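You operate a simulated robot arm through the tools that you are given. There is no shell and no other tool.

The job below is to be done with a simulated robot arm. You get a single attempt, and the scene is never put back.

Task
Find the broken core with the probe and move its link to the spare socket.
Fine: tracer at LINK, probe the studs till OPEN shows, put the probe back in its stand, switch the tracer off, then move that core's link plug. Set down upright: tracer probe.

It is judged by the outcome, as a careful person would: the job done as asked, and still so three seconds after it is handed in. It fails if anything else is knocked over, pushed out of place, dropped, spilled or broken.

Robot
A 6-joint arm with a two-finger gripper, fixed in place. Base frame: the origin is on the floor under the middle of its stand, x ahead of it, y to its left, z up; the work surface is at about z = 76. Units: cm, degrees, N and s.
It reaches about 157.2 cm from its shoulder. Its first joint turns from -166.0 to 166.0 degrees. Payload 2.45 kg.
Tool frame: the origin (TCP) lies between the finger pads and is the grasp point; the fingertips stand 2 cm ahead of it; z points along the fingers, y is the line along which they close. The gripper opens to 14 cm; its body begins 16.8 cm behind the TCP.
Orientation is that of the tool frame in the base frame, as a unit quaternion [x, y, z, w]. With the fingers straight down and closing along the base's y, the tool's x points along the base's -x, its y along +y and its z along -z.

Tools
- The arm moves only by the tool move_arm. Its argument "plan" is a list that holds one entry, the list of rows, each a list of 7 numbers: the shift along the base's x, y, z in units of 150 mm (1.0 is 150 mm), then the turn, a rotation vector about the base's x, y, z in units of 120 degrees (1.0 is 120 degrees), then the gripper command, from -1 (shut) to 1 (fully open), values between in proportion. In form: [[[dx, dy, dz, wx, wy, wz, grip], ...]]. A call has 1 to 20 rows; each row is the pose to reach, as a shift and turn from the pose commanded when the call began. A call with a number of a shift or a turn outside -1 to 1 is refused whole. A row lasts 0.2 s, in which the tool goes at most 5 cm and 8.6 degrees; a call with a longer step from one row to the next is refused whole, and so is a gripper value outside its range. Where a pose cannot be reached the arm comes as near as it can. A force on the tool above 40 N (or 10 N above the force at the start of the call, whichever is more), or a blocked arm, ends the call early, and 0.2 s more pass. Each finger travels about 4.5 cm/s and halts on what it meets, pressing with about 41 N; the grip force reading is that of the motor and also rises with nothing between the fingers. The clock runs only during rows and for 0.2 s after the last one: add rows that repeat a pose to give the fingers time. The reply holds the time, the measured pose of the TCP, the force on the tool along the base axes, the opening and the grip force, in the units named above and with some noise, with the torque about the TCP (base axes, N m) and any sound that the robot's microphone picked up, and new pictures: "show" is both (left out), scene, wrist or none.
- Cameras (640 x 400 px; columns grow to the right, rows downward): "scene" is fixed at [5.11, 65.01, 142.93]; the picture's right is [-0.71, -0.70, 0.00], its down [-0.26, 0.26, -0.93] and it looks along [0.65, -0.66, -0.37] (base axes); focal length 336 px, centre (320, 200). "wrist" rides on the gripper at [7.8, 1.1, -20.9] in the tool frame; the picture's right is [-0.14, 0.99, 0.00], its down [-0.92, -0.13, -0.37] and it looks along [-0.36, -0.05, 0.93] (tool axes); focal length 280 px, centre (320, 200). There is no depth. A picture from a camera that has moved, and an enlarged one, comes with that camera's place and axes in the base frame and with its lens.
- enlarge(camera, box): a new picture of the part [left, top, right, bottom] of that camera's present view, enlarged. No time passes.
- sign_off(): hands the job in; it is judged then, once.

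Places have to be worked out from the pictures, the camera data and where the tool is seen. Open the gripper and draw the arm clear of the work before you hand the job in, unless the task says otherwise.

The tools are called after "Request:" as a command line: name --argument value ..., lists and objects as JSON in quotes. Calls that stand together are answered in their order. move_arm: Moves the arm, as the interface text tells. Its arguments: {"type":"object","properties":{"plan":{"type":"array","items":{"type":"array","items":{"type":"array","items":{"type":"number"}}}},"show":{"type":"string","enum":["both","scene","wrist","none"]}},"required":["plan"]} The other tools are called the same way: enlarge (camera, box) takes an enlarged picture of a part of a camera's view; sign_off () hands the job in.

At the start:

```text
time: 0.0
tcp_pos: [70.9, -5.26, 132.21]
tcp_rot: [-0.001, 1.0, 0.0, 0.0]
wrist_force: [0.7, -0.1, 0.3]
ft_torque: [0.01, -0.01, 0.0]
width: 14.01
finger_force: 0.1
```

scene: 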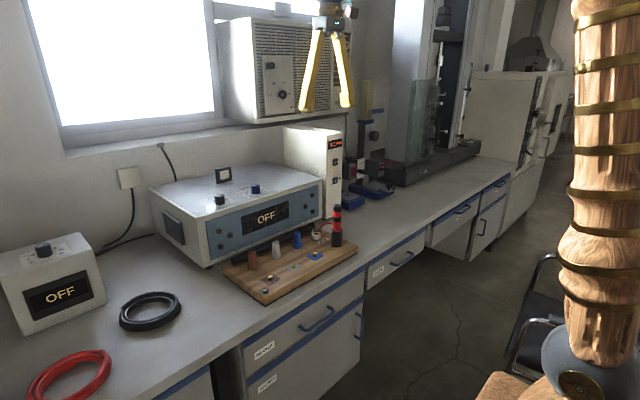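
wrist: 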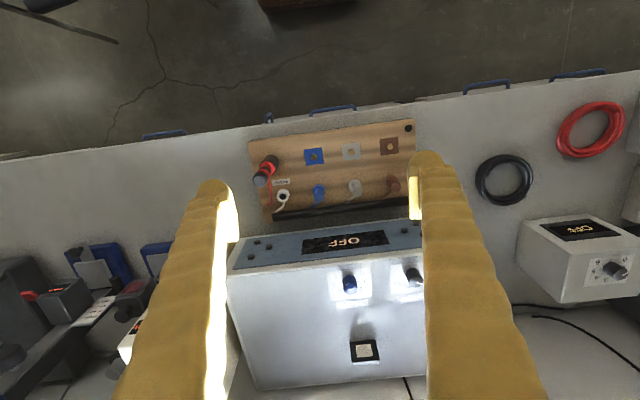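

I start by taking close looks at the board, the tracer box and the other devices before moving anything.

Request:
enlarge --camera "scene" --box '[200, 190, 370, 310]'

Request:
enlarge --camera "wrist" --box '[230, 110, 430, 235]'

Request:
enlarge --camera "wrist" --box '[220, 215, 430, 390]'

Request:
enlarge --camera "scene" --box '[0, 160, 200, 340]'

Request:
enlarge --camera "scene" --box '[140, 150, 350, 280]'

```text
3.33 times, centred on (285, 250) of scene
camera zoom: at [5.11, 65.01, 142.93], right [-0.71, -0.7, 0.0], down [-0.26, 0.26, -0.93], along [0.65, -0.66, -0.37], focal length 1120 px, centre (437, 33)
```

zoom: 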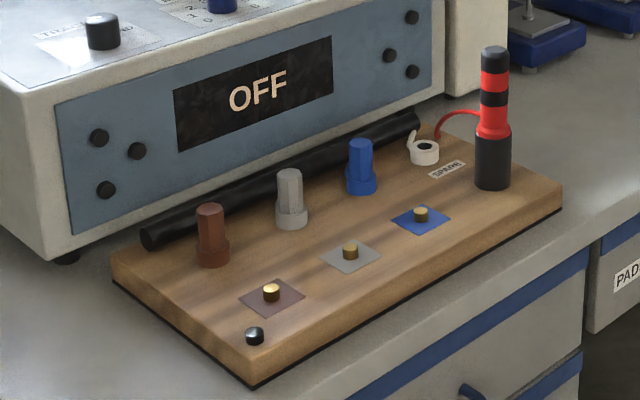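

```text
3.20 times, centred on (330, 172) of wrist
camera zoom: at [62.94, -4.06, 153.19], right [0.14, 0.99, 0.0], down [0.92, -0.13, 0.37], along [0.36, -0.05, -0.93], focal length 897 px, centre (288, 288)
```

zoom: 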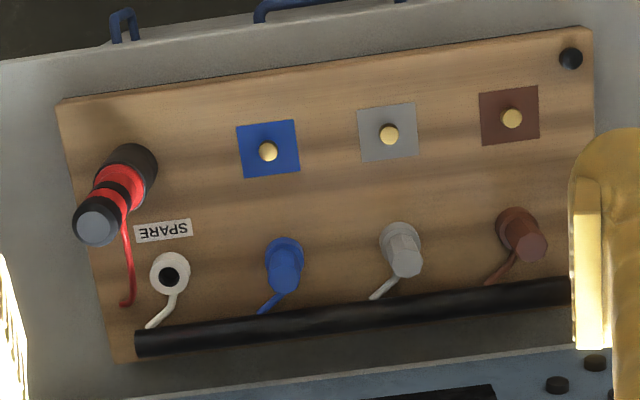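

```text
2.29 times, centred on (325, 302) of wrist
camera zoom: at [62.94, -4.06, 153.19], right [0.14, 0.99, 0.0], down [0.92, -0.13, 0.37], along [0.36, -0.05, -0.93], focal length 641 px, centre (309, -34)
```

zoom: 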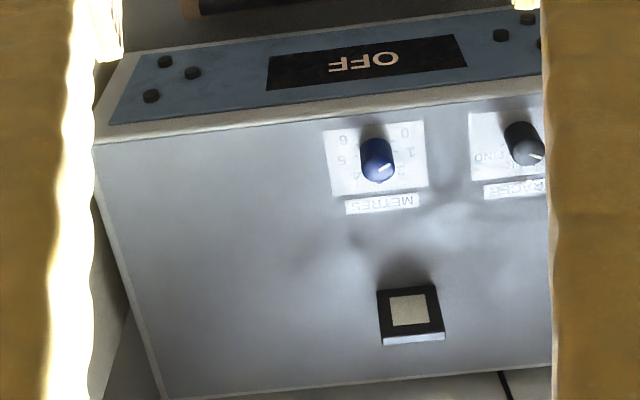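

```text
2.22 times, centred on (100, 250) of scene
camera zoom: at [5.11, 65.01, 142.93], right [-0.71, -0.7, 0.0], down [-0.26, 0.26, -0.93], along [0.65, -0.66, -0.37], focal length 747 px, centre (809, 89)
```

zoom: 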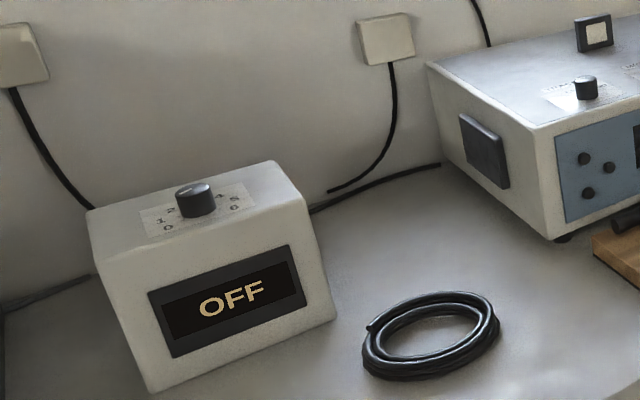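

```text
3.05 times, centred on (245, 215) of scene
camera zoom: at [5.11, 65.01, 142.93], right [-0.71, -0.7, 0.0], down [-0.26, 0.26, -0.93], along [0.65, -0.66, -0.37], focal length 1024 px, centre (549, 154)
```

zoom: 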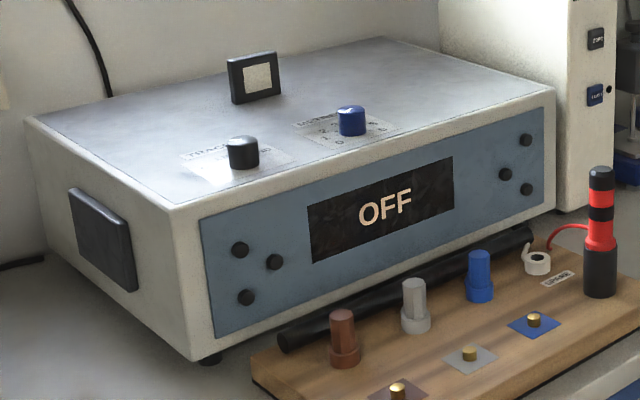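

The tracer is the big box: its black TRACER knob sits near (104.7, 12, 100) and the studs are around x≈79, y≈-8/2/12. The probe stands near (79, -19.5). I move the wrist camera over the box to read the knob legend.

Request:
move_arm --plan '[[[0.233, 0.15, -0.083, 0, 0, 0, 1], [0.467, 0.3, -0.167, 0, 0, 0, 1], [0.7, 0.45, -0.25, 0, 0, 0, 1], [0.933, 0.6, -0.333, 0, 0, 0, 1]]]' --show "both"

```text
time: 1.0
tcp_pos: [85.04, 3.8, 127.27]
tcp_rot: [0.0, 1.0, 0.0, 0.001]
wrist_force: [0.3, -0.1, -0.3]
ft_torque: [0.03, -0.03, 0.03]
width: 14.0
finger_force: 0.0
camera wrist: at [76.96, 4.88, 148.16], right [0.14, 0.99, 0.0], down [0.92, -0.13, 0.37], along [0.37, -0.05, -0.93], focal length 280 px, centre (320, 200)
```

scene: 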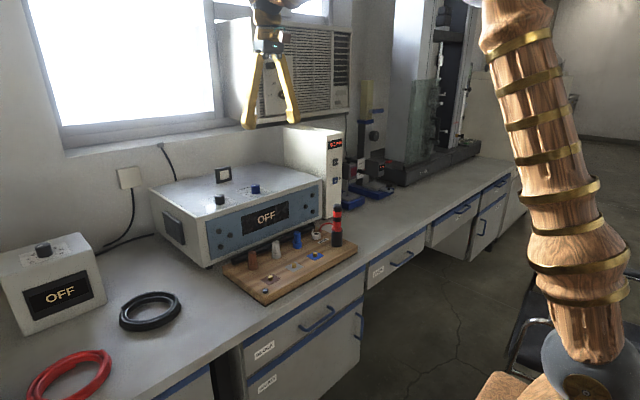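
wrist: 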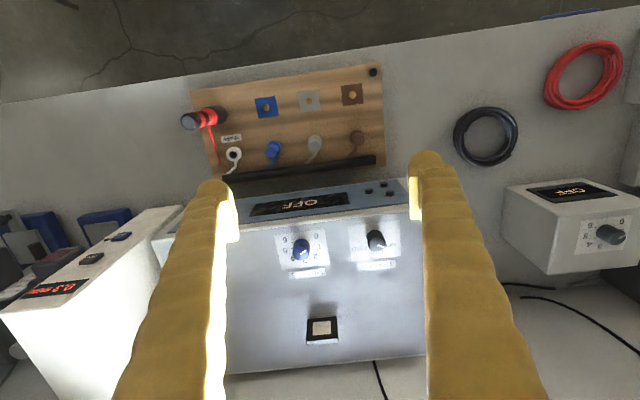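

The legend is now in view between the fingers. I enlarge the knob area and the board.

Request:
enlarge --camera "wrist" --box '[260, 215, 420, 315]'

Request:
enlarge --camera "wrist" --box '[335, 215, 415, 275]'

Request:
enlarge --camera "wrist" --box '[170, 60, 400, 200]'

Request:
enlarge --camera "wrist" --box '[280, 300, 370, 360]'

```text
4.00 times, centred on (340, 265) of wrist
camera zoom: at [76.96, 4.88, 148.16], right [0.14, 0.99, 0.0], down [0.92, -0.13, 0.37], along [0.37, -0.05, -0.93], focal length 1122 px, centre (240, -60)
```

zoom: 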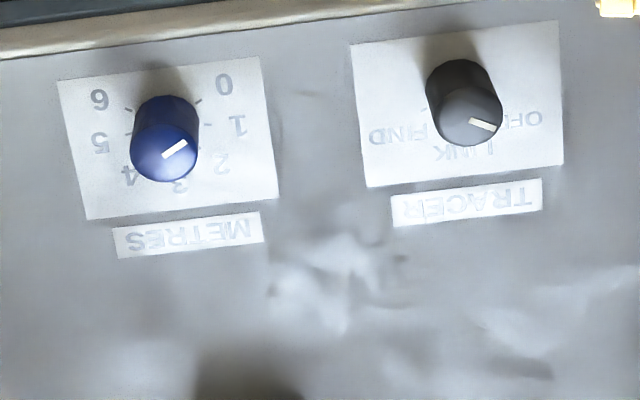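

```text
6.67 times, centred on (375, 245) of wrist
camera zoom: at [76.96, 4.88, 148.16], right [0.14, 0.99, 0.0], down [0.92, -0.13, 0.37], along [0.37, -0.05, -0.93], focal length 1869 px, centre (-47, -100)
```

zoom: 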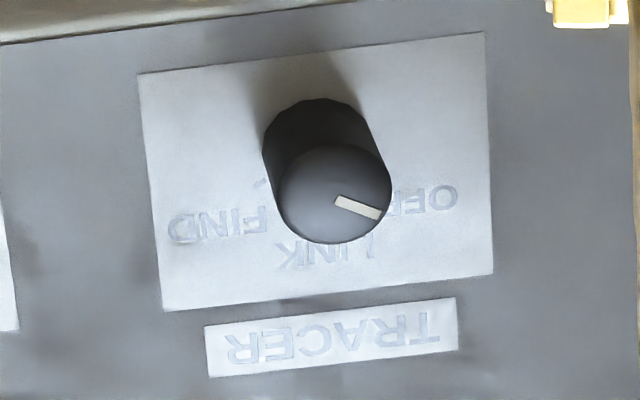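

```text
2.78 times, centred on (285, 130) of wrist
camera zoom: at [76.96, 4.88, 148.16], right [0.14, 0.99, 0.0], down [0.92, -0.13, 0.37], along [0.37, -0.05, -0.93], focal length 780 px, centre (417, 395)
```

zoom: 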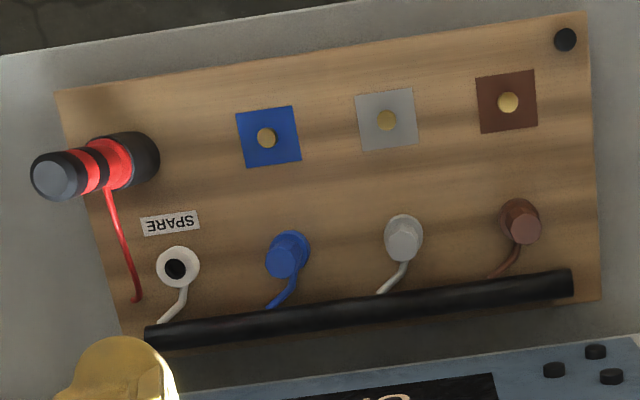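

```text
6.67 times, centred on (325, 330) of wrist
camera zoom: at [76.96, 4.88, 148.16], right [0.14, 0.99, 0.0], down [0.92, -0.13, 0.37], along [0.37, -0.05, -0.93], focal length 1869 px, centre (287, -667)
```

zoom: 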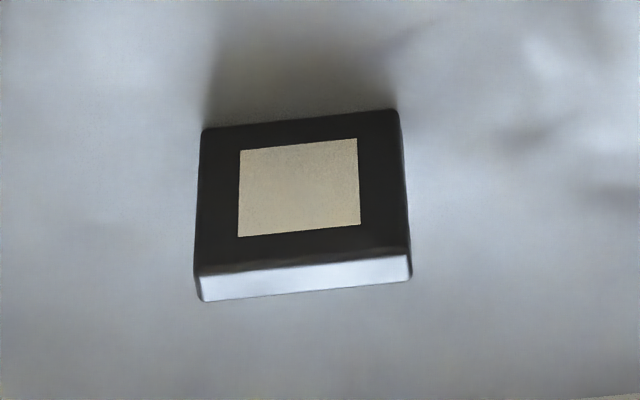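

The TRACER knob reads OFF (toward +y), LINK points toward +x and FIND toward -y, so LINK is about -60° about z. I put the knob near (106.4, 12.1, top ≈ 100) and move the gripper closer above it.

Request:
move_arm --plan '[[[0.233, 0.137, -0.15, 0, 0, 0, 1], [0.467, 0.273, -0.3, 0, 0, 0, 1], [0.7, 0.41, -0.45, 0, 0, 0, 1], [0.933, 0.547, -0.6, 0, 0, 0, 1], [0.933, 0.547, -0.6, 0, 0, 0, 1]]]' --show "both"

```text
time: 2.2
tcp_pos: [99.0, 11.96, 118.36]
tcp_rot: [0.0, 1.0, 0.0, 0.0]
wrist_force: [-0.4, 0.3, 0.2]
ft_torque: [0.01, 0.01, -0.01]
width: 14.0
finger_force: 0.1
camera wrist: at [90.95, 13.07, 139.18], right [0.14, 0.99, 0.0], down [0.92, -0.13, 0.37], along [0.37, -0.05, -0.93], focal length 280 px, centre (320, 200)
```

scene: 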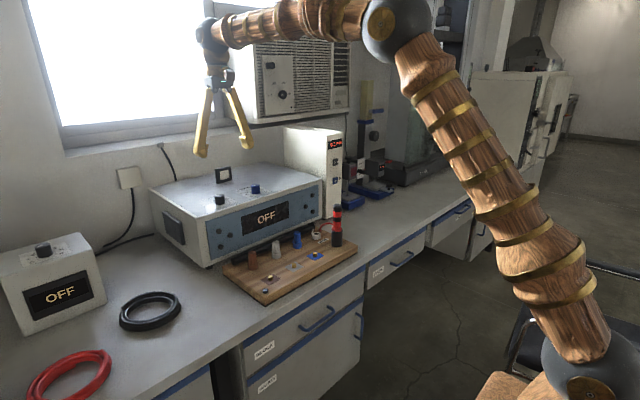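
wrist: 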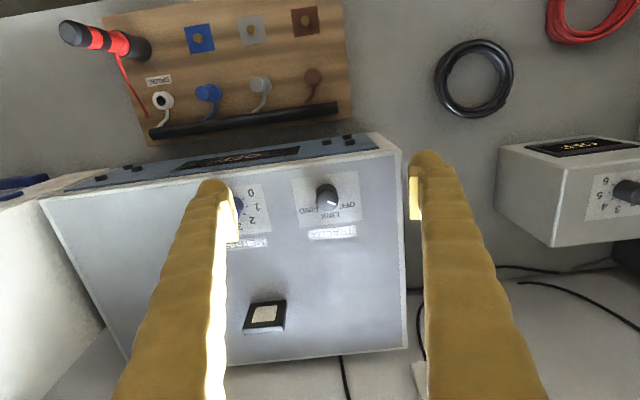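

The knob is nearly centred. I enlarge it to measure its position.

Request:
enlarge --camera "wrist" --box '[280, 165, 376, 225]'

Request:
enlarge --camera "scene" --box '[180, 80, 290, 220]'

```text
6.67 times, centred on (328, 195) of wrist
camera zoom: at [90.95, 13.07, 139.18], right [0.14, 0.99, 0.0], down [0.92, -0.13, 0.37], along [0.37, -0.05, -0.93], focal length 1869 px, centre (267, 233)
```

zoom: 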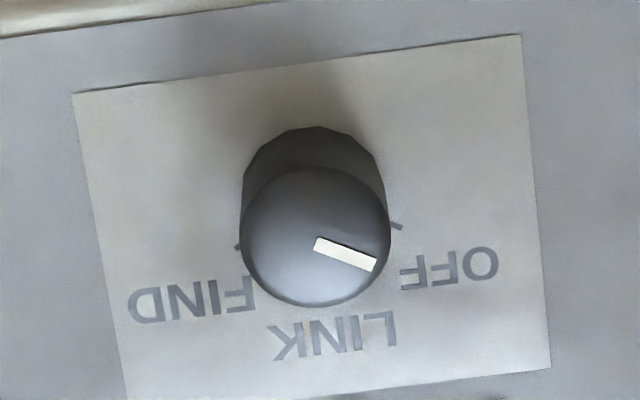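

```text
2.86 times, centred on (235, 150) of scene
camera zoom: at [5.11, 65.01, 142.93], right [-0.71, -0.7, 0.0], down [-0.26, 0.26, -0.93], along [0.65, -0.66, -0.37], focal length 960 px, centre (563, 343)
```

zoom: 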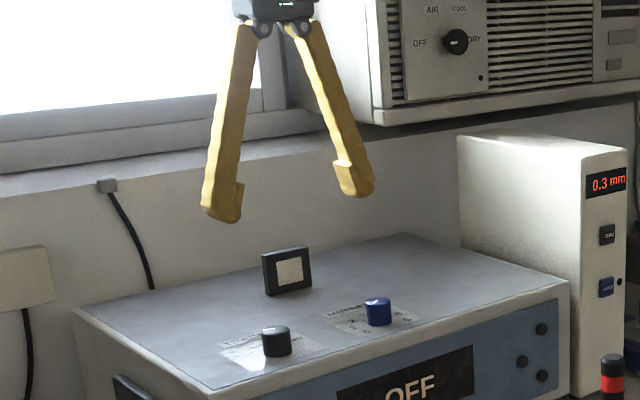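

Knob centre works out to about (106.7, 12.05), z 97.2–100, about 3.3 cm across. I go down above it with the gripper half closed and check the alignment.

Request:
move_arm --plan '[[[0.17, 0.002, -0.2, 0, 0, 0, 0.5], [0.34, 0.004, -0.4, 0, 0, 0, 0.0], [0.511, 0.006, -0.6, 0, 0, 0, 0.0], [0.511, 0.006, -0.824, 0, 0, 0, 0.0], [0.511, 0.006, -0.824, 0, 0, 0, 0.0], [0.511, 0.006, -0.824, 0, 0, 0, 0.0]]]' --show "both"

```text
time: 3.6
tcp_pos: [106.6, 12.14, 105.85]
tcp_rot: [0.0, 1.0, 0.0, -0.001]
wrist_force: [-0.1, 0.2, -0.1]
ft_torque: [0.01, 0.01, 0.01]
width: 6.99
finger_force: 0.1
camera wrist: at [98.63, 13.26, 126.78], right [0.14, 0.99, 0.0], down [0.92, -0.13, 0.37], along [0.36, -0.05, -0.93], focal length 280 px, centre (320, 200)
```

scene: 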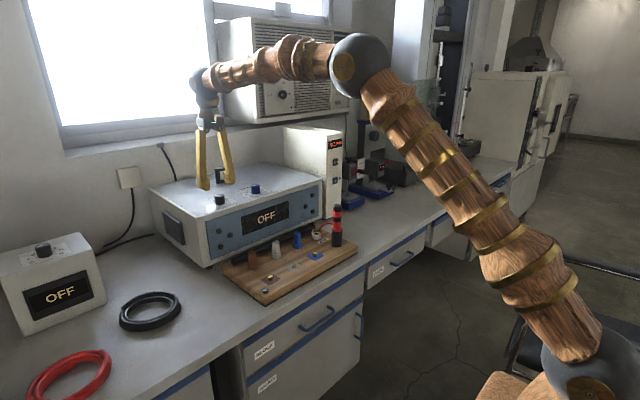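
wrist: 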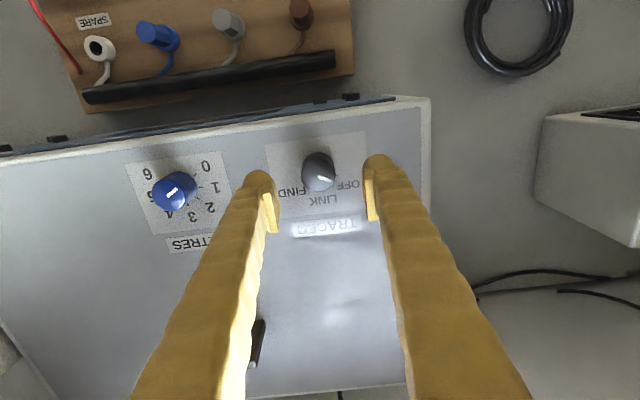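

The knob sits between the fingers. I enlarge to check the lateral centring and depth.

Request:
enlarge --camera "wrist" --box '[230, 130, 410, 242]'

Request:
enlarge --camera "scene" --box '[170, 130, 270, 220]'

```text
3.56 times, centred on (320, 186) of wrist
camera zoom: at [98.63, 13.26, 126.78], right [0.14, 0.99, 0.0], down [0.92, -0.13, 0.37], along [0.36, -0.05, -0.93], focal length 997 px, centre (320, 250)
```

zoom: 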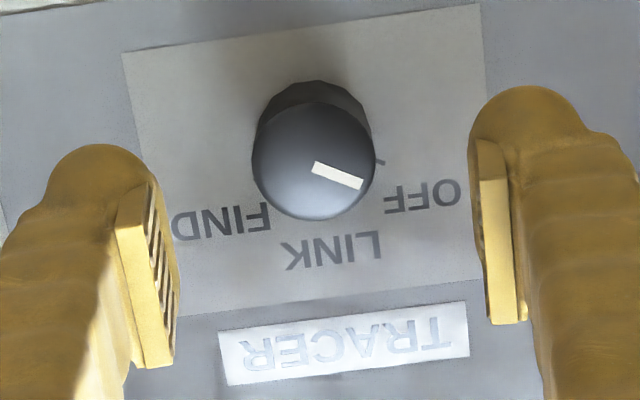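

```text
4.44 times, centred on (220, 175) of scene
camera zoom: at [5.11, 65.01, 142.93], right [-0.71, -0.7, 0.0], down [-0.26, 0.26, -0.93], along [0.65, -0.66, -0.37], focal length 1494 px, centre (764, 311)
```

zoom: 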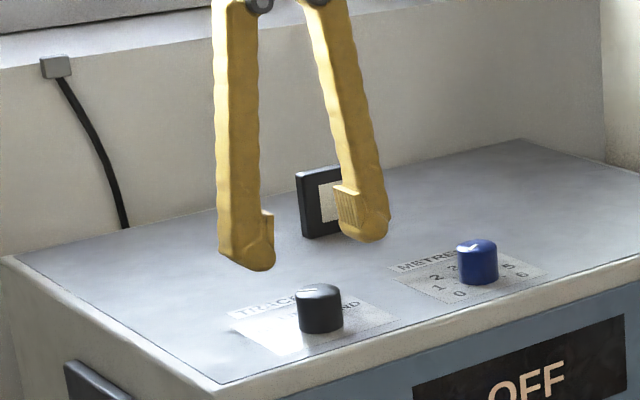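

Knob centre re-measured at about (106.45, 12.0), the gripper is within a couple of mm. I descend so the pads straddle the knob (tips just clear of the panel at 97.2).

Request:
move_arm --plan '[[[-0.007, -0.007, -0.14, 0, 0, 0, 0.0], [-0.007, -0.007, -0.28, 0, 0, 0, 0.0], [-0.007, -0.007, -0.36, 0, 0, 0, 0.0], [-0.007, -0.007, -0.4, 0, 0, 0, 0.0], [-0.007, -0.007, -0.4, 0, 0, 0, 0.0]]]' --show "both"

```text
time: 4.8
tcp_pos: [106.47, 11.93, 99.89]
tcp_rot: [0.0, 1.0, 0.001, 0.0]
wrist_force: [0.1, -0.2, -0.7]
ft_torque: [0.04, 0.0, 0.04]
width: 6.99
finger_force: 0.1
camera wrist: at [98.47, 13.11, 120.78], right [0.14, 0.99, 0.0], down [0.92, -0.13, 0.37], along [0.36, -0.05, -0.93], focal length 280 px, centre (320, 200)
```

scene: 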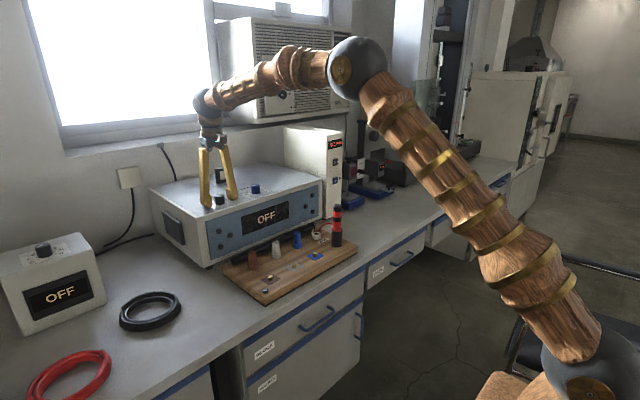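
wrist: 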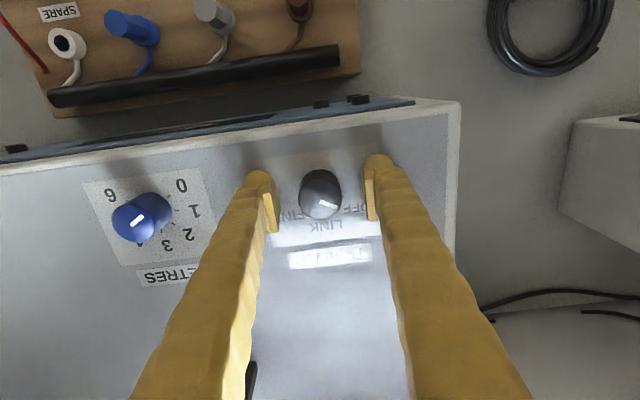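

TCP is now right around the knob's top. I close on the knob and check the readings before turning.

Request:
move_arm --plan '[[[0, 0, 0, 0, 0, 0, -0.3], [0, 0, 0, 0, 0, 0, -0.6], [0, 0, 0, 0, 0, 0, -0.6], [0, 0, 0, 0, 0, 0, -0.6]]]' --show "wrist"

```text
time: 5.8
tcp_pos: [106.41, 11.99, 99.94]
tcp_rot: [0.0, 1.0, 0.001, -0.001]
wrist_force: [-0.4, -2.1, -0.4]
ft_torque: [0.0, 0.0, -0.01]
width: 3.27
finger_force: 38.4
camera wrist: at [98.47, 13.1, 120.78], right [0.14, 0.99, 0.0], down [0.92, -0.13, 0.37], along [0.36, -0.05, -0.93], focal length 280 px, centre (320, 200)
```

wrist: 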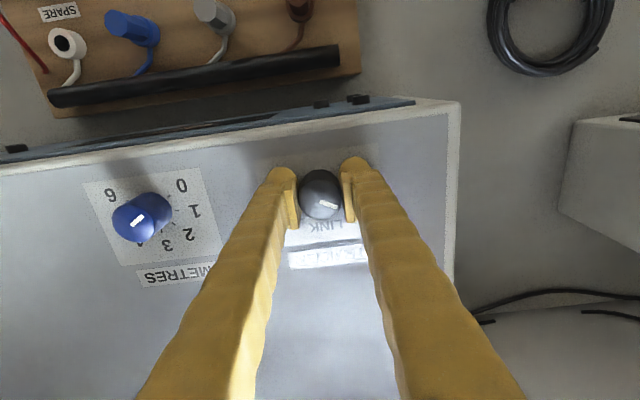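

Firm grip (38 N) with hardly any side load. I now turn -60° about z in place to take the pointer from OFF to LINK.

Request:
move_arm --plan '[[[0, 0, 0, 0, 0, -0.0625, -0.6], [0, 0, 0, 0, 0, -0.125, -0.6], [0, 0, 0, 0, 0, -0.1875, -0.6], [0, 0, 0, 0, 0, -0.25, -0.6], [0, 0, 0, 0, 0, -0.3125, -0.6], [0, 0, 0, 0, 0, -0.375, -0.6], [0, 0, 0, 0, 0, -0.4375, -0.6], [0, 0, 0, 0, 0, -0.5, -0.6], [0, 0, 0, 0, 0, -0.5, -0.6]]]' --show "both"

```text
time: 7.8
tcp_pos: [106.57, 12.06, 99.97]
tcp_rot: [0.501, 0.866, 0.0, 0.0]
wrist_force: [-3.7, 4.1, -10.7]
ft_torque: [0.08, 0.02, 0.02]
width: 3.29
finger_force: 45.1
camera wrist: at [103.36, 19.36, 120.79], right [0.93, 0.37, 0.0], down [0.35, -0.86, 0.37], along [0.14, -0.34, -0.93], focal length 280 px, centre (320, 200)
```

scene: 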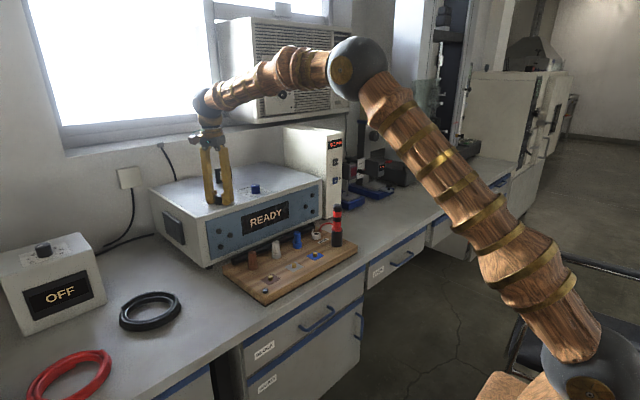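
wrist: 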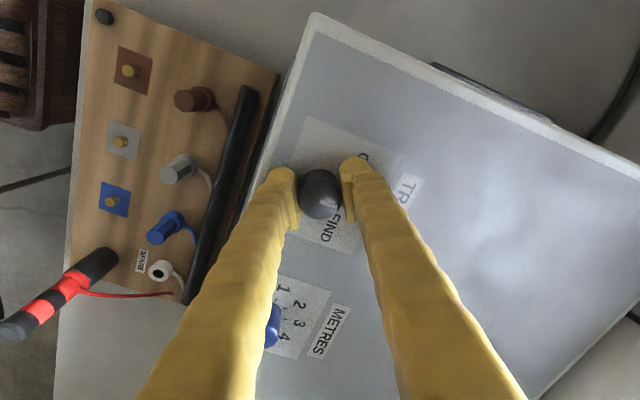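

The display now reads READY. I enlarge the knob and display to make sure the pointer is on LINK before letting go.

Request:
enlarge --camera "wrist" --box '[270, 140, 430, 260]'

Request:
enlarge --camera "scene" --box '[180, 130, 330, 250]'

```text
3.33 times, centred on (350, 200) of wrist
camera zoom: at [103.36, 19.36, 120.79], right [0.93, 0.37, 0.0], down [0.35, -0.86, 0.37], along [0.14, -0.34, -0.93], focal length 935 px, centre (220, 200)
```

zoom: 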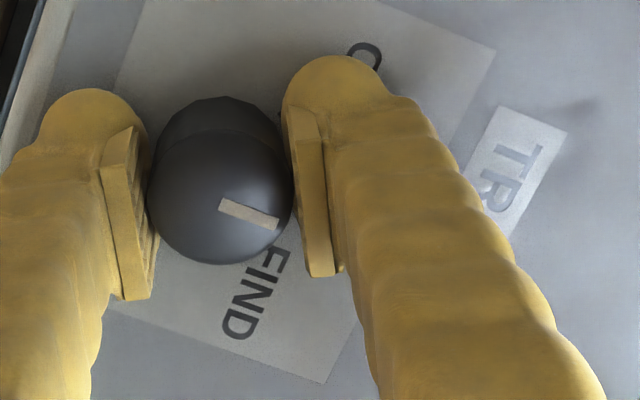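

```text
3.33 times, centred on (255, 190) of scene
camera zoom: at [5.11, 65.01, 142.93], right [-0.71, -0.7, 0.0], down [-0.26, 0.26, -0.93], along [0.65, -0.66, -0.37], focal length 1120 px, centre (537, 233)
```

zoom: 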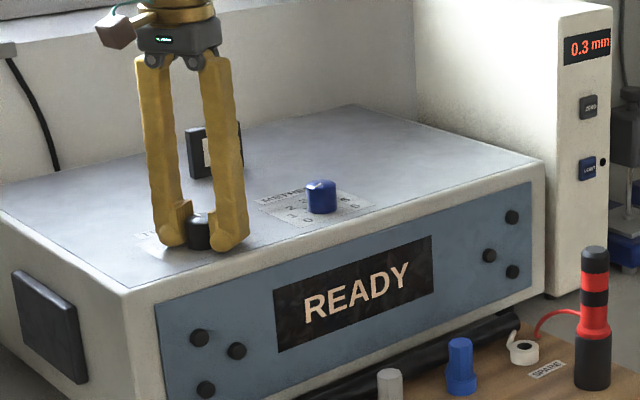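

The pointer aligns with +x (LINK) and the display reads READY. I release, lift clear, and turn back while heading toward the probe.

Request:
move_arm --plan '[[[0, 0, 0, 0, 0, 0, -0.3], [0, 0, 0, 0, 0, 0, 0.0], [0, 0, 0, 0, 0, 0, 0.0], [0, 0, 0.25, 0, 0, 0, 0.0], [0, 0, 0.5, 0, 0, 0, 0.0], [0, 0, 0.8, 0, 0, 0, 0.0], [-0.125, -0.125, 0.8, 0, 0, 0.0625, 0.0], [-0.25, -0.25, 0.8, 0, 0, 0.125, 0.0], [-0.375, -0.375, 0.8, 0, 0, 0.1875, 0.0], [-0.5, -0.5, 0.8, 0, 0, 0.25, 0.0], [-0.625, -0.625, 0.8, 0, 0, 0.3125, 0.0], [-0.75, -0.75, 0.8, 0, 0, 0.375, 0.0], [-0.875, -0.875, 0.8, 0, 0, 0.4375, 0.0], [-1.0, -1.0, 0.8, 0, 0, 0.5, 0.0], [-1.0, -1.0, 0.8, 0, 0, 0.5, 0.0]]]' --show "both"

```text
time: 11.0
tcp_pos: [91.56, -3.05, 111.83]
tcp_rot: [-0.001, 1.0, 0.0, 0.0]
wrist_force: [0.2, -0.1, -0.2]
ft_torque: [0.01, -0.02, 0.04]
width: 6.99
finger_force: 0.1
camera wrist: at [83.49, -1.88, 132.84], right [0.14, 0.99, 0.0], down [0.92, -0.13, 0.37], along [0.37, -0.05, -0.93], focal length 280 px, centre (320, 200)
```

scene: 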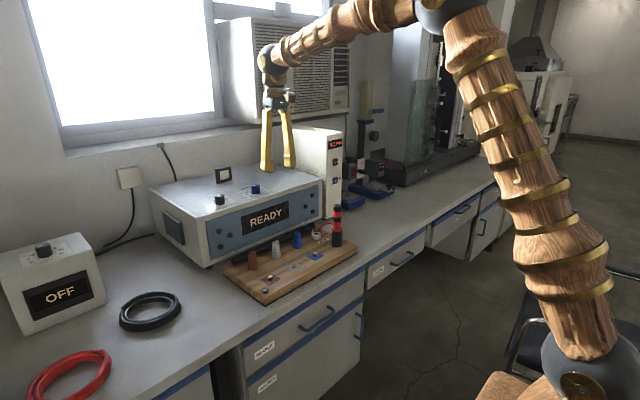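
wrist: 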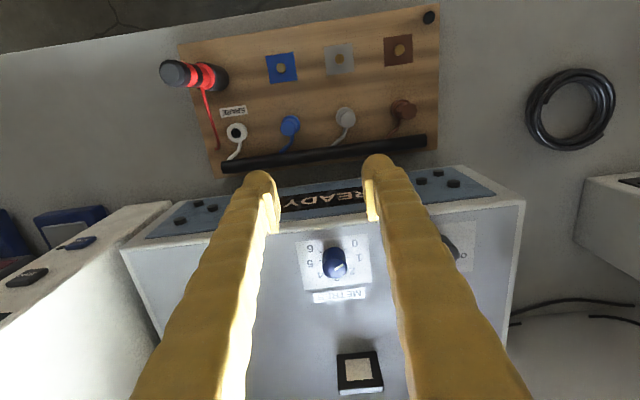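

READY stays lit after release. I enlarge the board and probe region to locate the probe, studs and plugs from this second viewpoint.

Request:
enlarge --camera "wrist" --box '[150, 20, 310, 180]'

Request:
enlarge --camera "wrist" --box '[250, 0, 450, 160]'

Request:
enlarge --camera "scene" --box '[280, 195, 370, 255]'

```text
2.50 times, centred on (230, 100) of wrist
camera zoom: at [83.49, -1.88, 132.84], right [0.14, 0.99, 0.0], down [0.92, -0.13, 0.37], along [0.37, -0.05, -0.93], focal length 701 px, centre (545, 450)
```

zoom: 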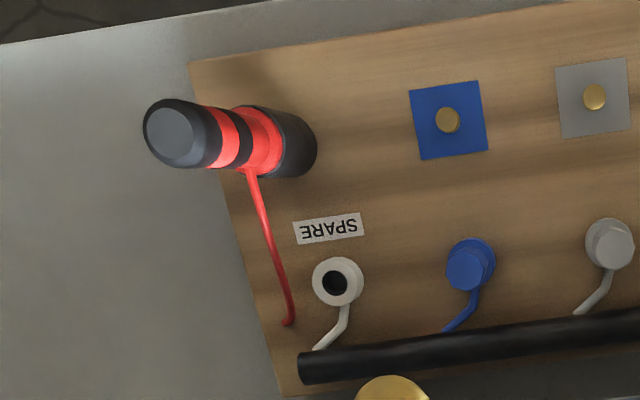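

```text
2.50 times, centred on (350, 80) of wrist
camera zoom: at [83.49, -1.88, 132.84], right [0.14, 0.99, 0.0], down [0.92, -0.13, 0.37], along [0.37, -0.05, -0.93], focal length 701 px, centre (245, 500)
```

zoom: 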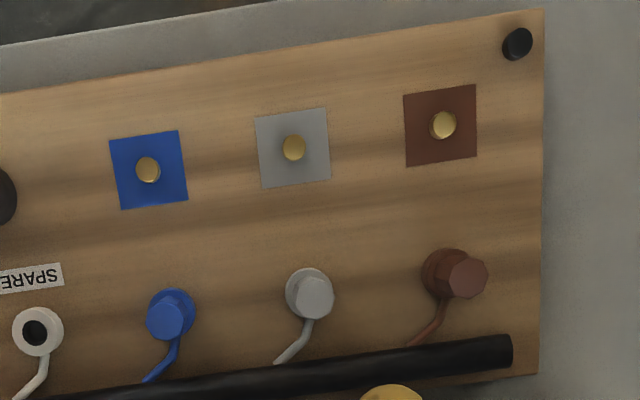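

```text
6.67 times, centred on (325, 225) of scene
camera zoom: at [5.11, 65.01, 142.93], right [-0.71, -0.7, 0.0], down [-0.26, 0.26, -0.93], along [0.65, -0.66, -0.37], focal length 2241 px, centre (287, 33)
```

zoom: 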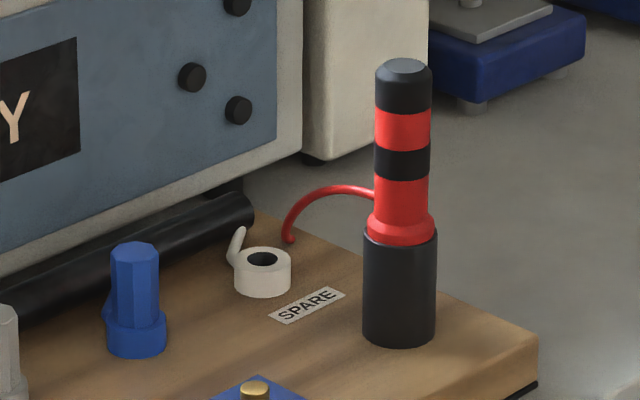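

Studs come out at x≈79.3, y≈-8.05, 2.15, 12.4 with tops near z≈79. The probe top is near (79.3, -20, 94.5) and the cup rim near z 84. I hover over the probe.

Request:
move_arm --plan '[[[-0.163, -0.2, -0.08, 0, 0, 0, 0.0], [-0.325, -0.4, -0.16, 0, 0, 0, 0.0], [-0.488, -0.6, -0.24, 0, 0, 0, 0.0], [-0.65, -0.8, -0.32, 0, 0, 0, 0.0], [-0.813, -1.0, -0.4, 0, 0, 0, 0.0], [-0.813, -1.0, -0.4, 0, 0, 0, 0.0]]]' --show "both"

```text
time: 12.4
tcp_pos: [79.31, -17.99, 105.94]
tcp_rot: [0.0, 1.0, 0.0, 0.0]
wrist_force: [0.6, -0.5, 0.1]
ft_torque: [0.01, 0.0, -0.02]
width: 6.98
finger_force: 0.1
camera wrist: at [71.34, -16.9, 126.78], right [0.14, 0.99, 0.0], down [0.92, -0.13, 0.37], along [0.36, -0.05, -0.93], focal length 280 px, centre (320, 200)
```

scene: 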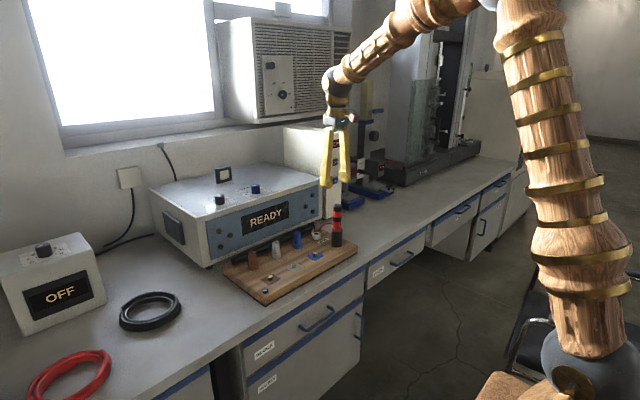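
wrist: 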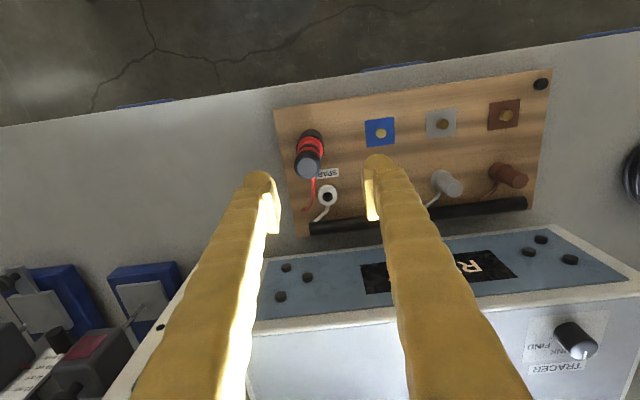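

The probe is between the fingers and slightly toward -y. I enlarge to measure its axis.

Request:
enlarge --camera "wrist" --box '[260, 110, 400, 240]'

Request:
enlarge --camera "scene" --box '[290, 110, 380, 260]'

```text
3.08 times, centred on (330, 175) of wrist
camera zoom: at [71.34, -16.9, 126.78], right [0.14, 0.99, 0.0], down [0.92, -0.13, 0.37], along [0.36, -0.05, -0.93], focal length 863 px, centre (289, 277)
```

zoom: 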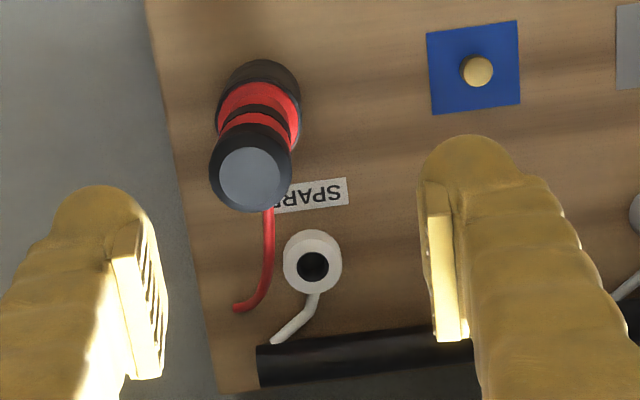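

```text
2.67 times, centred on (335, 185) of scene
camera zoom: at [5.11, 65.01, 142.93], right [-0.71, -0.7, 0.0], down [-0.26, 0.26, -0.93], along [0.65, -0.66, -0.37], focal length 896 px, centre (280, 240)
```

zoom: 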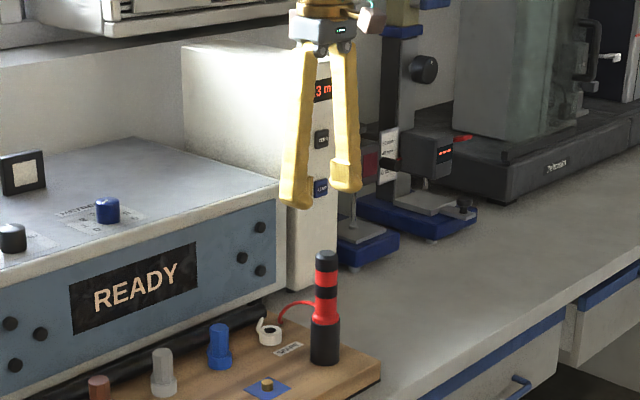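

Probe axis is at about (79.35, -19.5), its top near z 95.7, with the cable leaving toward +x, clear of the fingers. I shift over and descend to straddle the grip section at TCP z≈91.8.

Request:
move_arm --plan '[[[0.003, -0.1, -0.1, 0, 0, 0, 0.0], [0.003, -0.1, -0.35, 0, 0, 0, 0.0], [0.003, -0.1, -0.6, 0, 0, 0, 0.0], [0.003, -0.1, -0.8, 0, 0, 0, 0.0], [0.003, -0.1, -0.94, 0, 0, 0, 0.0], [0.003, -0.1, -0.94, 0, 0, 0, 0.0]]]' --show "both"

```text
time: 13.8
tcp_pos: [79.4, -19.5, 91.8]
tcp_rot: [0.0, 1.0, 0.0, 0.0]
wrist_force: [0.6, -0.2, -0.4]
ft_torque: [-0.01, -0.04, 0.0]
width: 7.02
finger_force: 0.0
camera wrist: at [71.38, -18.42, 112.7], right [0.14, 0.99, 0.0], down [0.92, -0.13, 0.37], along [0.36, -0.05, -0.93], focal length 280 px, centre (320, 200)
```

scene: 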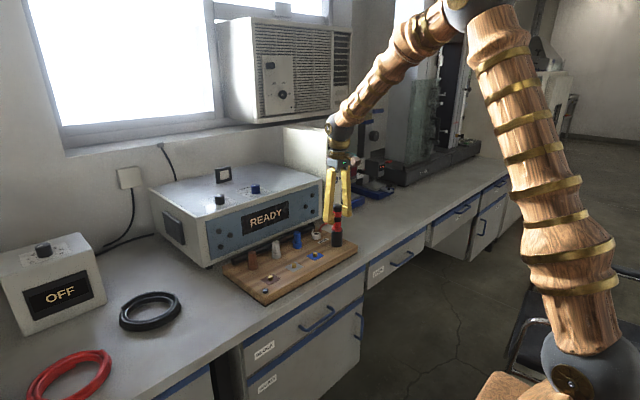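
wrist: 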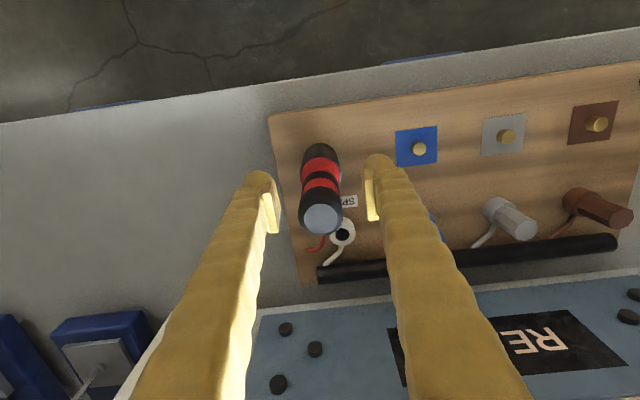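

Request:
enlarge --camera "wrist" --box '[250, 130, 400, 250]'

Request:
enlarge --camera "scene" --box '[290, 140, 380, 260]'

```text
3.33 times, centred on (325, 190) of wrist
camera zoom: at [71.38, -18.42, 112.7], right [0.14, 0.99, 0.0], down [0.92, -0.13, 0.37], along [0.36, -0.05, -0.93], focal length 935 px, centre (303, 233)
```

zoom: 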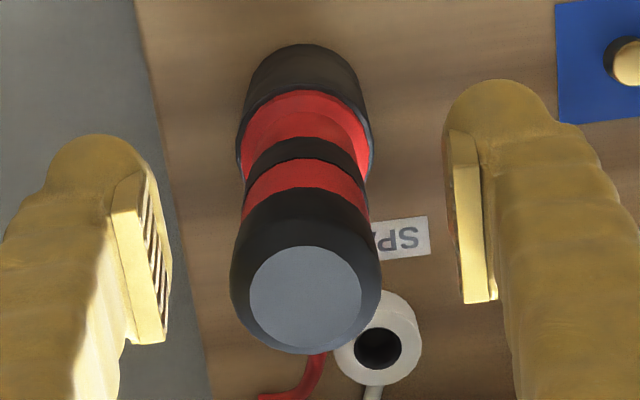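

```text
3.33 times, centred on (335, 200) of scene
camera zoom: at [5.11, 65.01, 142.93], right [-0.71, -0.7, 0.0], down [-0.26, 0.26, -0.93], along [0.65, -0.66, -0.37], focal length 1120 px, centre (270, 200)
```

zoom: 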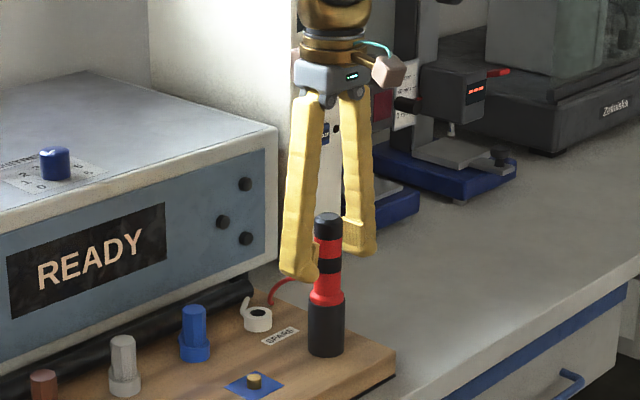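

The probe is centred between the pads (axis ≈ (79.4, -19.5)). I close on it.

Request:
move_arm --plan '[[[0, 0, 0, 0, 0, 0, -0.3], [0, 0, 0, 0, 0, 0, -0.75], [0, 0, 0, 0, 0, 0, -0.75], [0, 0, 0, 0, 0, 0, -0.75], [0, 0, 0, 0, 0, 0, -0.75]]]' --show "wrist"

```text
time: 15.0
tcp_pos: [79.46, -19.51, 91.94]
tcp_rot: [0.0, 1.0, 0.0, 0.001]
wrist_force: [0.7, 0.0, 0.4]
ft_torque: [0.03, 0.0, 0.02]
width: 2.91
finger_force: 41.4
camera wrist: at [71.38, -18.42, 112.73], right [0.14, 0.99, 0.0], down [0.92, -0.13, 0.37], along [0.36, -0.05, -0.93], focal length 280 px, centre (320, 200)
```

wrist: 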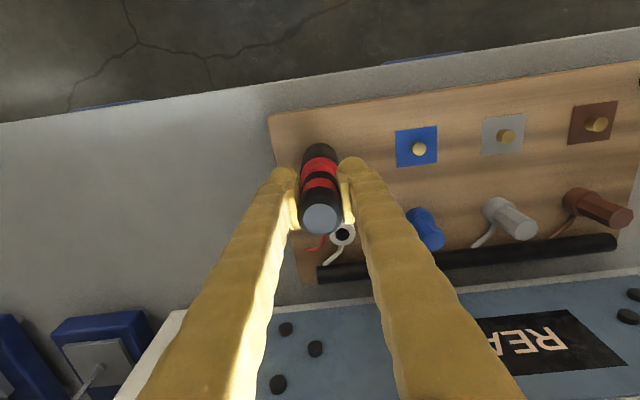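

Gripped at 2.9 cm width. I lift straight up slowly to draw the probe out and see its tip.

Request:
move_arm --plan '[[[0, 0, 0.07, 0, 0, 0, -0.75], [0, 0, 0.2, 0, 0, 0, -0.75], [0, 0, 0.35, 0, 0, 0, -0.75], [0, 0, 0.5, 0, 0, 0, -0.75], [0, 0, 0.6, 0, 0, 0, -0.75], [0, 0, 0.6, 0, 0, 0, -0.75]]]' --show "both"

Request:
enlarge --camera "scene" --box '[290, 130, 380, 260]'

Request:
enlarge --camera "wrist" --box '[250, 100, 400, 250]'

```text
time: 16.4
tcp_pos: [79.37, -19.46, 100.82]
tcp_rot: [0.0, 1.0, 0.0, 0.0]
wrist_force: [0.4, -0.3, -1.1]
ft_torque: [-0.02, 0.03, 0.0]
width: 2.91
finger_force: 41.5
camera wrist: at [71.36, -18.38, 121.72], right [0.14, 0.99, 0.0], down [0.92, -0.13, 0.37], along [0.37, -0.05, -0.93], focal length 280 px, centre (320, 200)
```

scene: 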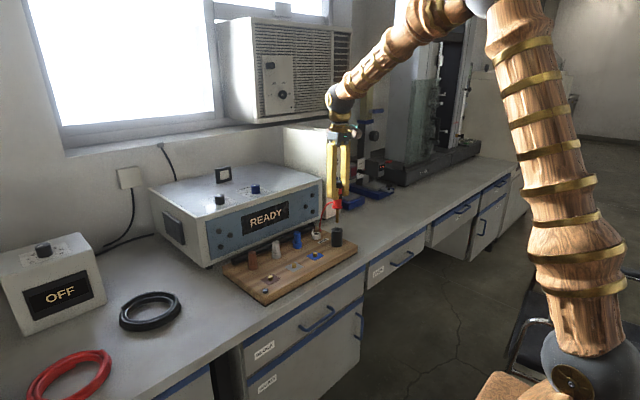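
wrist: 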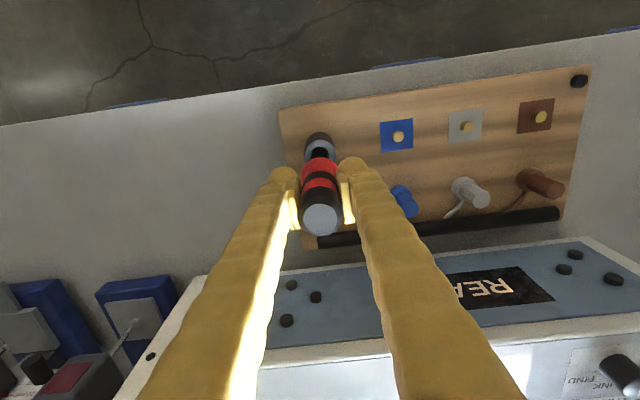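

```text
3.08 times, centred on (335, 195) of scene
camera zoom: at [5.11, 65.01, 142.93], right [-0.71, -0.7, 0.0], down [-0.26, 0.26, -0.93], along [0.65, -0.66, -0.37], focal length 1034 px, centre (274, 215)
```

zoom: 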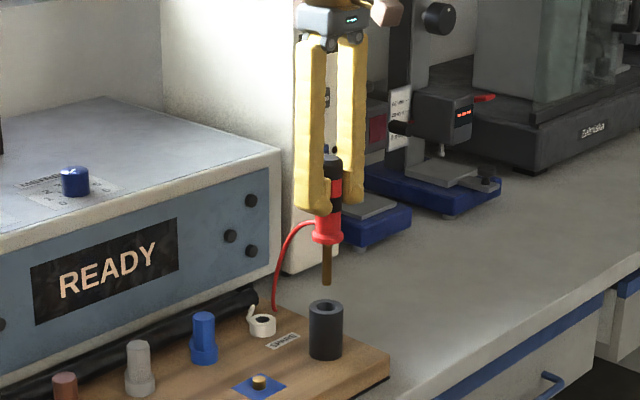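

```text
2.67 times, centred on (325, 175) of wrist
camera zoom: at [71.36, -18.38, 121.72], right [0.14, 0.99, 0.0], down [0.92, -0.13, 0.37], along [0.37, -0.05, -0.93], focal length 748 px, centre (307, 267)
```

zoom: 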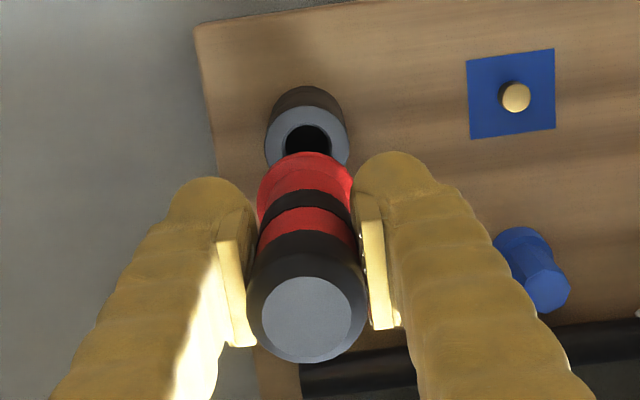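

The probe is out, with a thin brass tip about 11.6 cm below the TCP (tip z≈89 now). I carry it over the blue stud (79.35, -8.05) and lower to just above it.

Request:
move_arm --plan '[[[0, 0.2, 0.02, 0, 0, 0, -0.75], [0, 0.45, 0.02, 0, 0, 0, -0.75], [-0.001, 0.65, 0.0, 0, 0, 0, -0.75], [-0.001, 0.761, 0.0, 0, 0, 0, -0.75], [-0.001, 0.761, -0.2, 0, 0, 0, -0.75], [-0.001, 0.761, -0.4, 0, 0, 0, -0.75], [-0.001, 0.761, -0.4, 0, 0, 0, -0.75]]]' --show "both"

Request:
enlarge --camera "scene" --box '[270, 170, 350, 280]'

Request:
enlarge --camera "wrist" --box '[250, 100, 400, 250]'

```text
time: 18.0
tcp_pos: [79.38, -8.05, 94.83]
tcp_rot: [0.0, 1.0, 0.0, -0.001]
wrist_force: [-0.4, 0.2, -0.7]
ft_torque: [0.0, 0.01, 0.01]
width: 2.9
finger_force: 41.0
camera wrist: at [71.37, -6.92, 115.71], right [0.14, 0.99, 0.0], down [0.92, -0.13, 0.37], along [0.37, -0.05, -0.93], focal length 280 px, centre (320, 200)
```

scene: 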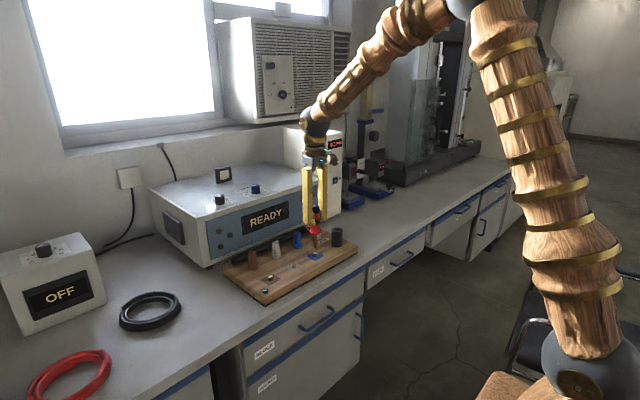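
wrist: 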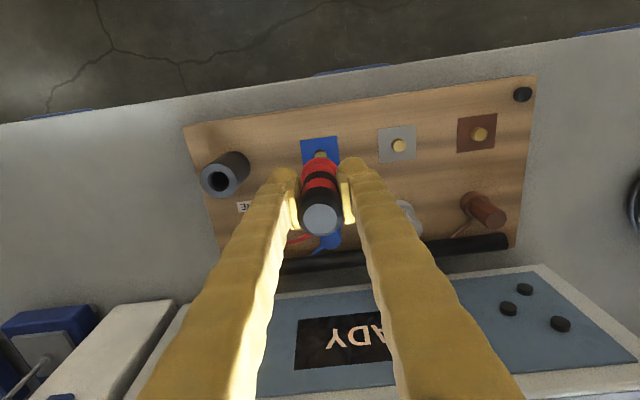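

```text
3.64 times, centred on (310, 225) of scene
camera zoom: at [5.11, 65.01, 142.93], right [-0.71, -0.7, 0.0], down [-0.26, 0.26, -0.93], along [0.65, -0.66, -0.37], focal length 1222 px, centre (356, 109)
```

zoom: 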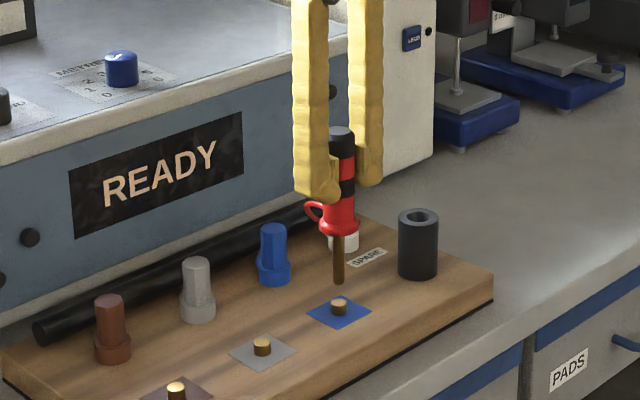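

```text
2.67 times, centred on (325, 175) of wrist
camera zoom: at [71.37, -6.92, 115.71], right [0.14, 0.99, 0.0], down [0.92, -0.13, 0.37], along [0.37, -0.05, -0.93], focal length 748 px, centre (307, 267)
```

zoom: 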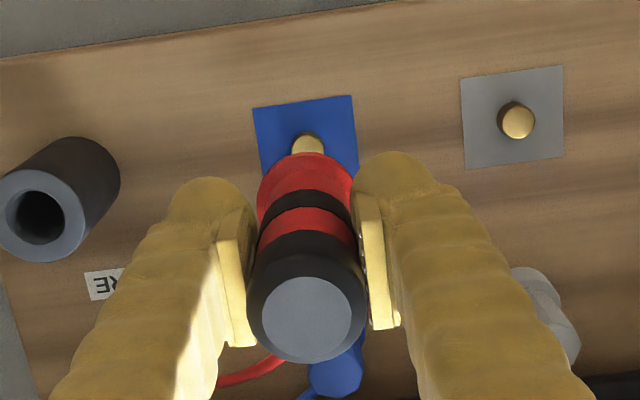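

Tip and stud are lined up in the scene view with about 2 cm of gap. I lower gently by 1.6 cm and check force and display.

Request:
move_arm --plan '[[[0, 0, -0.04, 0, 0, 0, -0.75], [0, 0, -0.08, 0, 0, 0, -0.75], [0, 0, -0.093, 0, 0, 0, -0.75], [0, 0, -0.107, 0, 0, 0, -0.75]]]' --show "scene"

Request:
enlarge --camera "scene" --box '[230, 190, 350, 290]'

```text
time: 19.0
tcp_pos: [79.35, -7.99, 93.26]
tcp_rot: [0.0, 1.0, 0.0, 0.0]
wrist_force: [-0.3, -0.2, -0.6]
ft_torque: [-0.02, 0.01, 0.0]
width: 2.91
finger_force: 40.8
```

scene: 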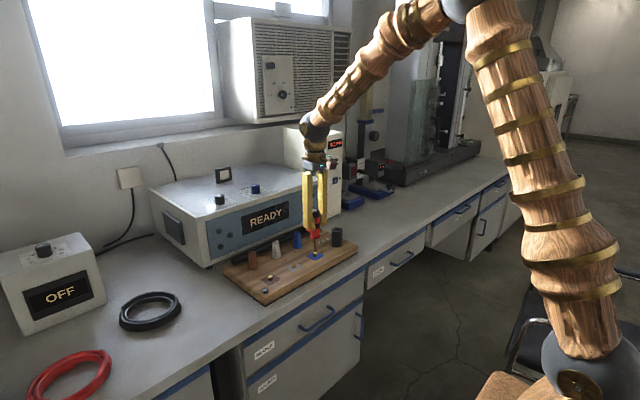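

```text
4.00 times, centred on (290, 240) of scene
camera zoom: at [5.11, 65.01, 142.93], right [-0.71, -0.7, 0.0], down [-0.26, 0.26, -0.93], along [0.65, -0.66, -0.37], focal length 1344 px, centre (440, 40)
```

zoom: 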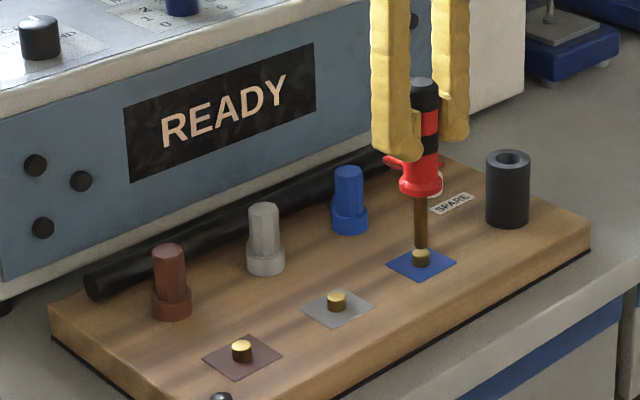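

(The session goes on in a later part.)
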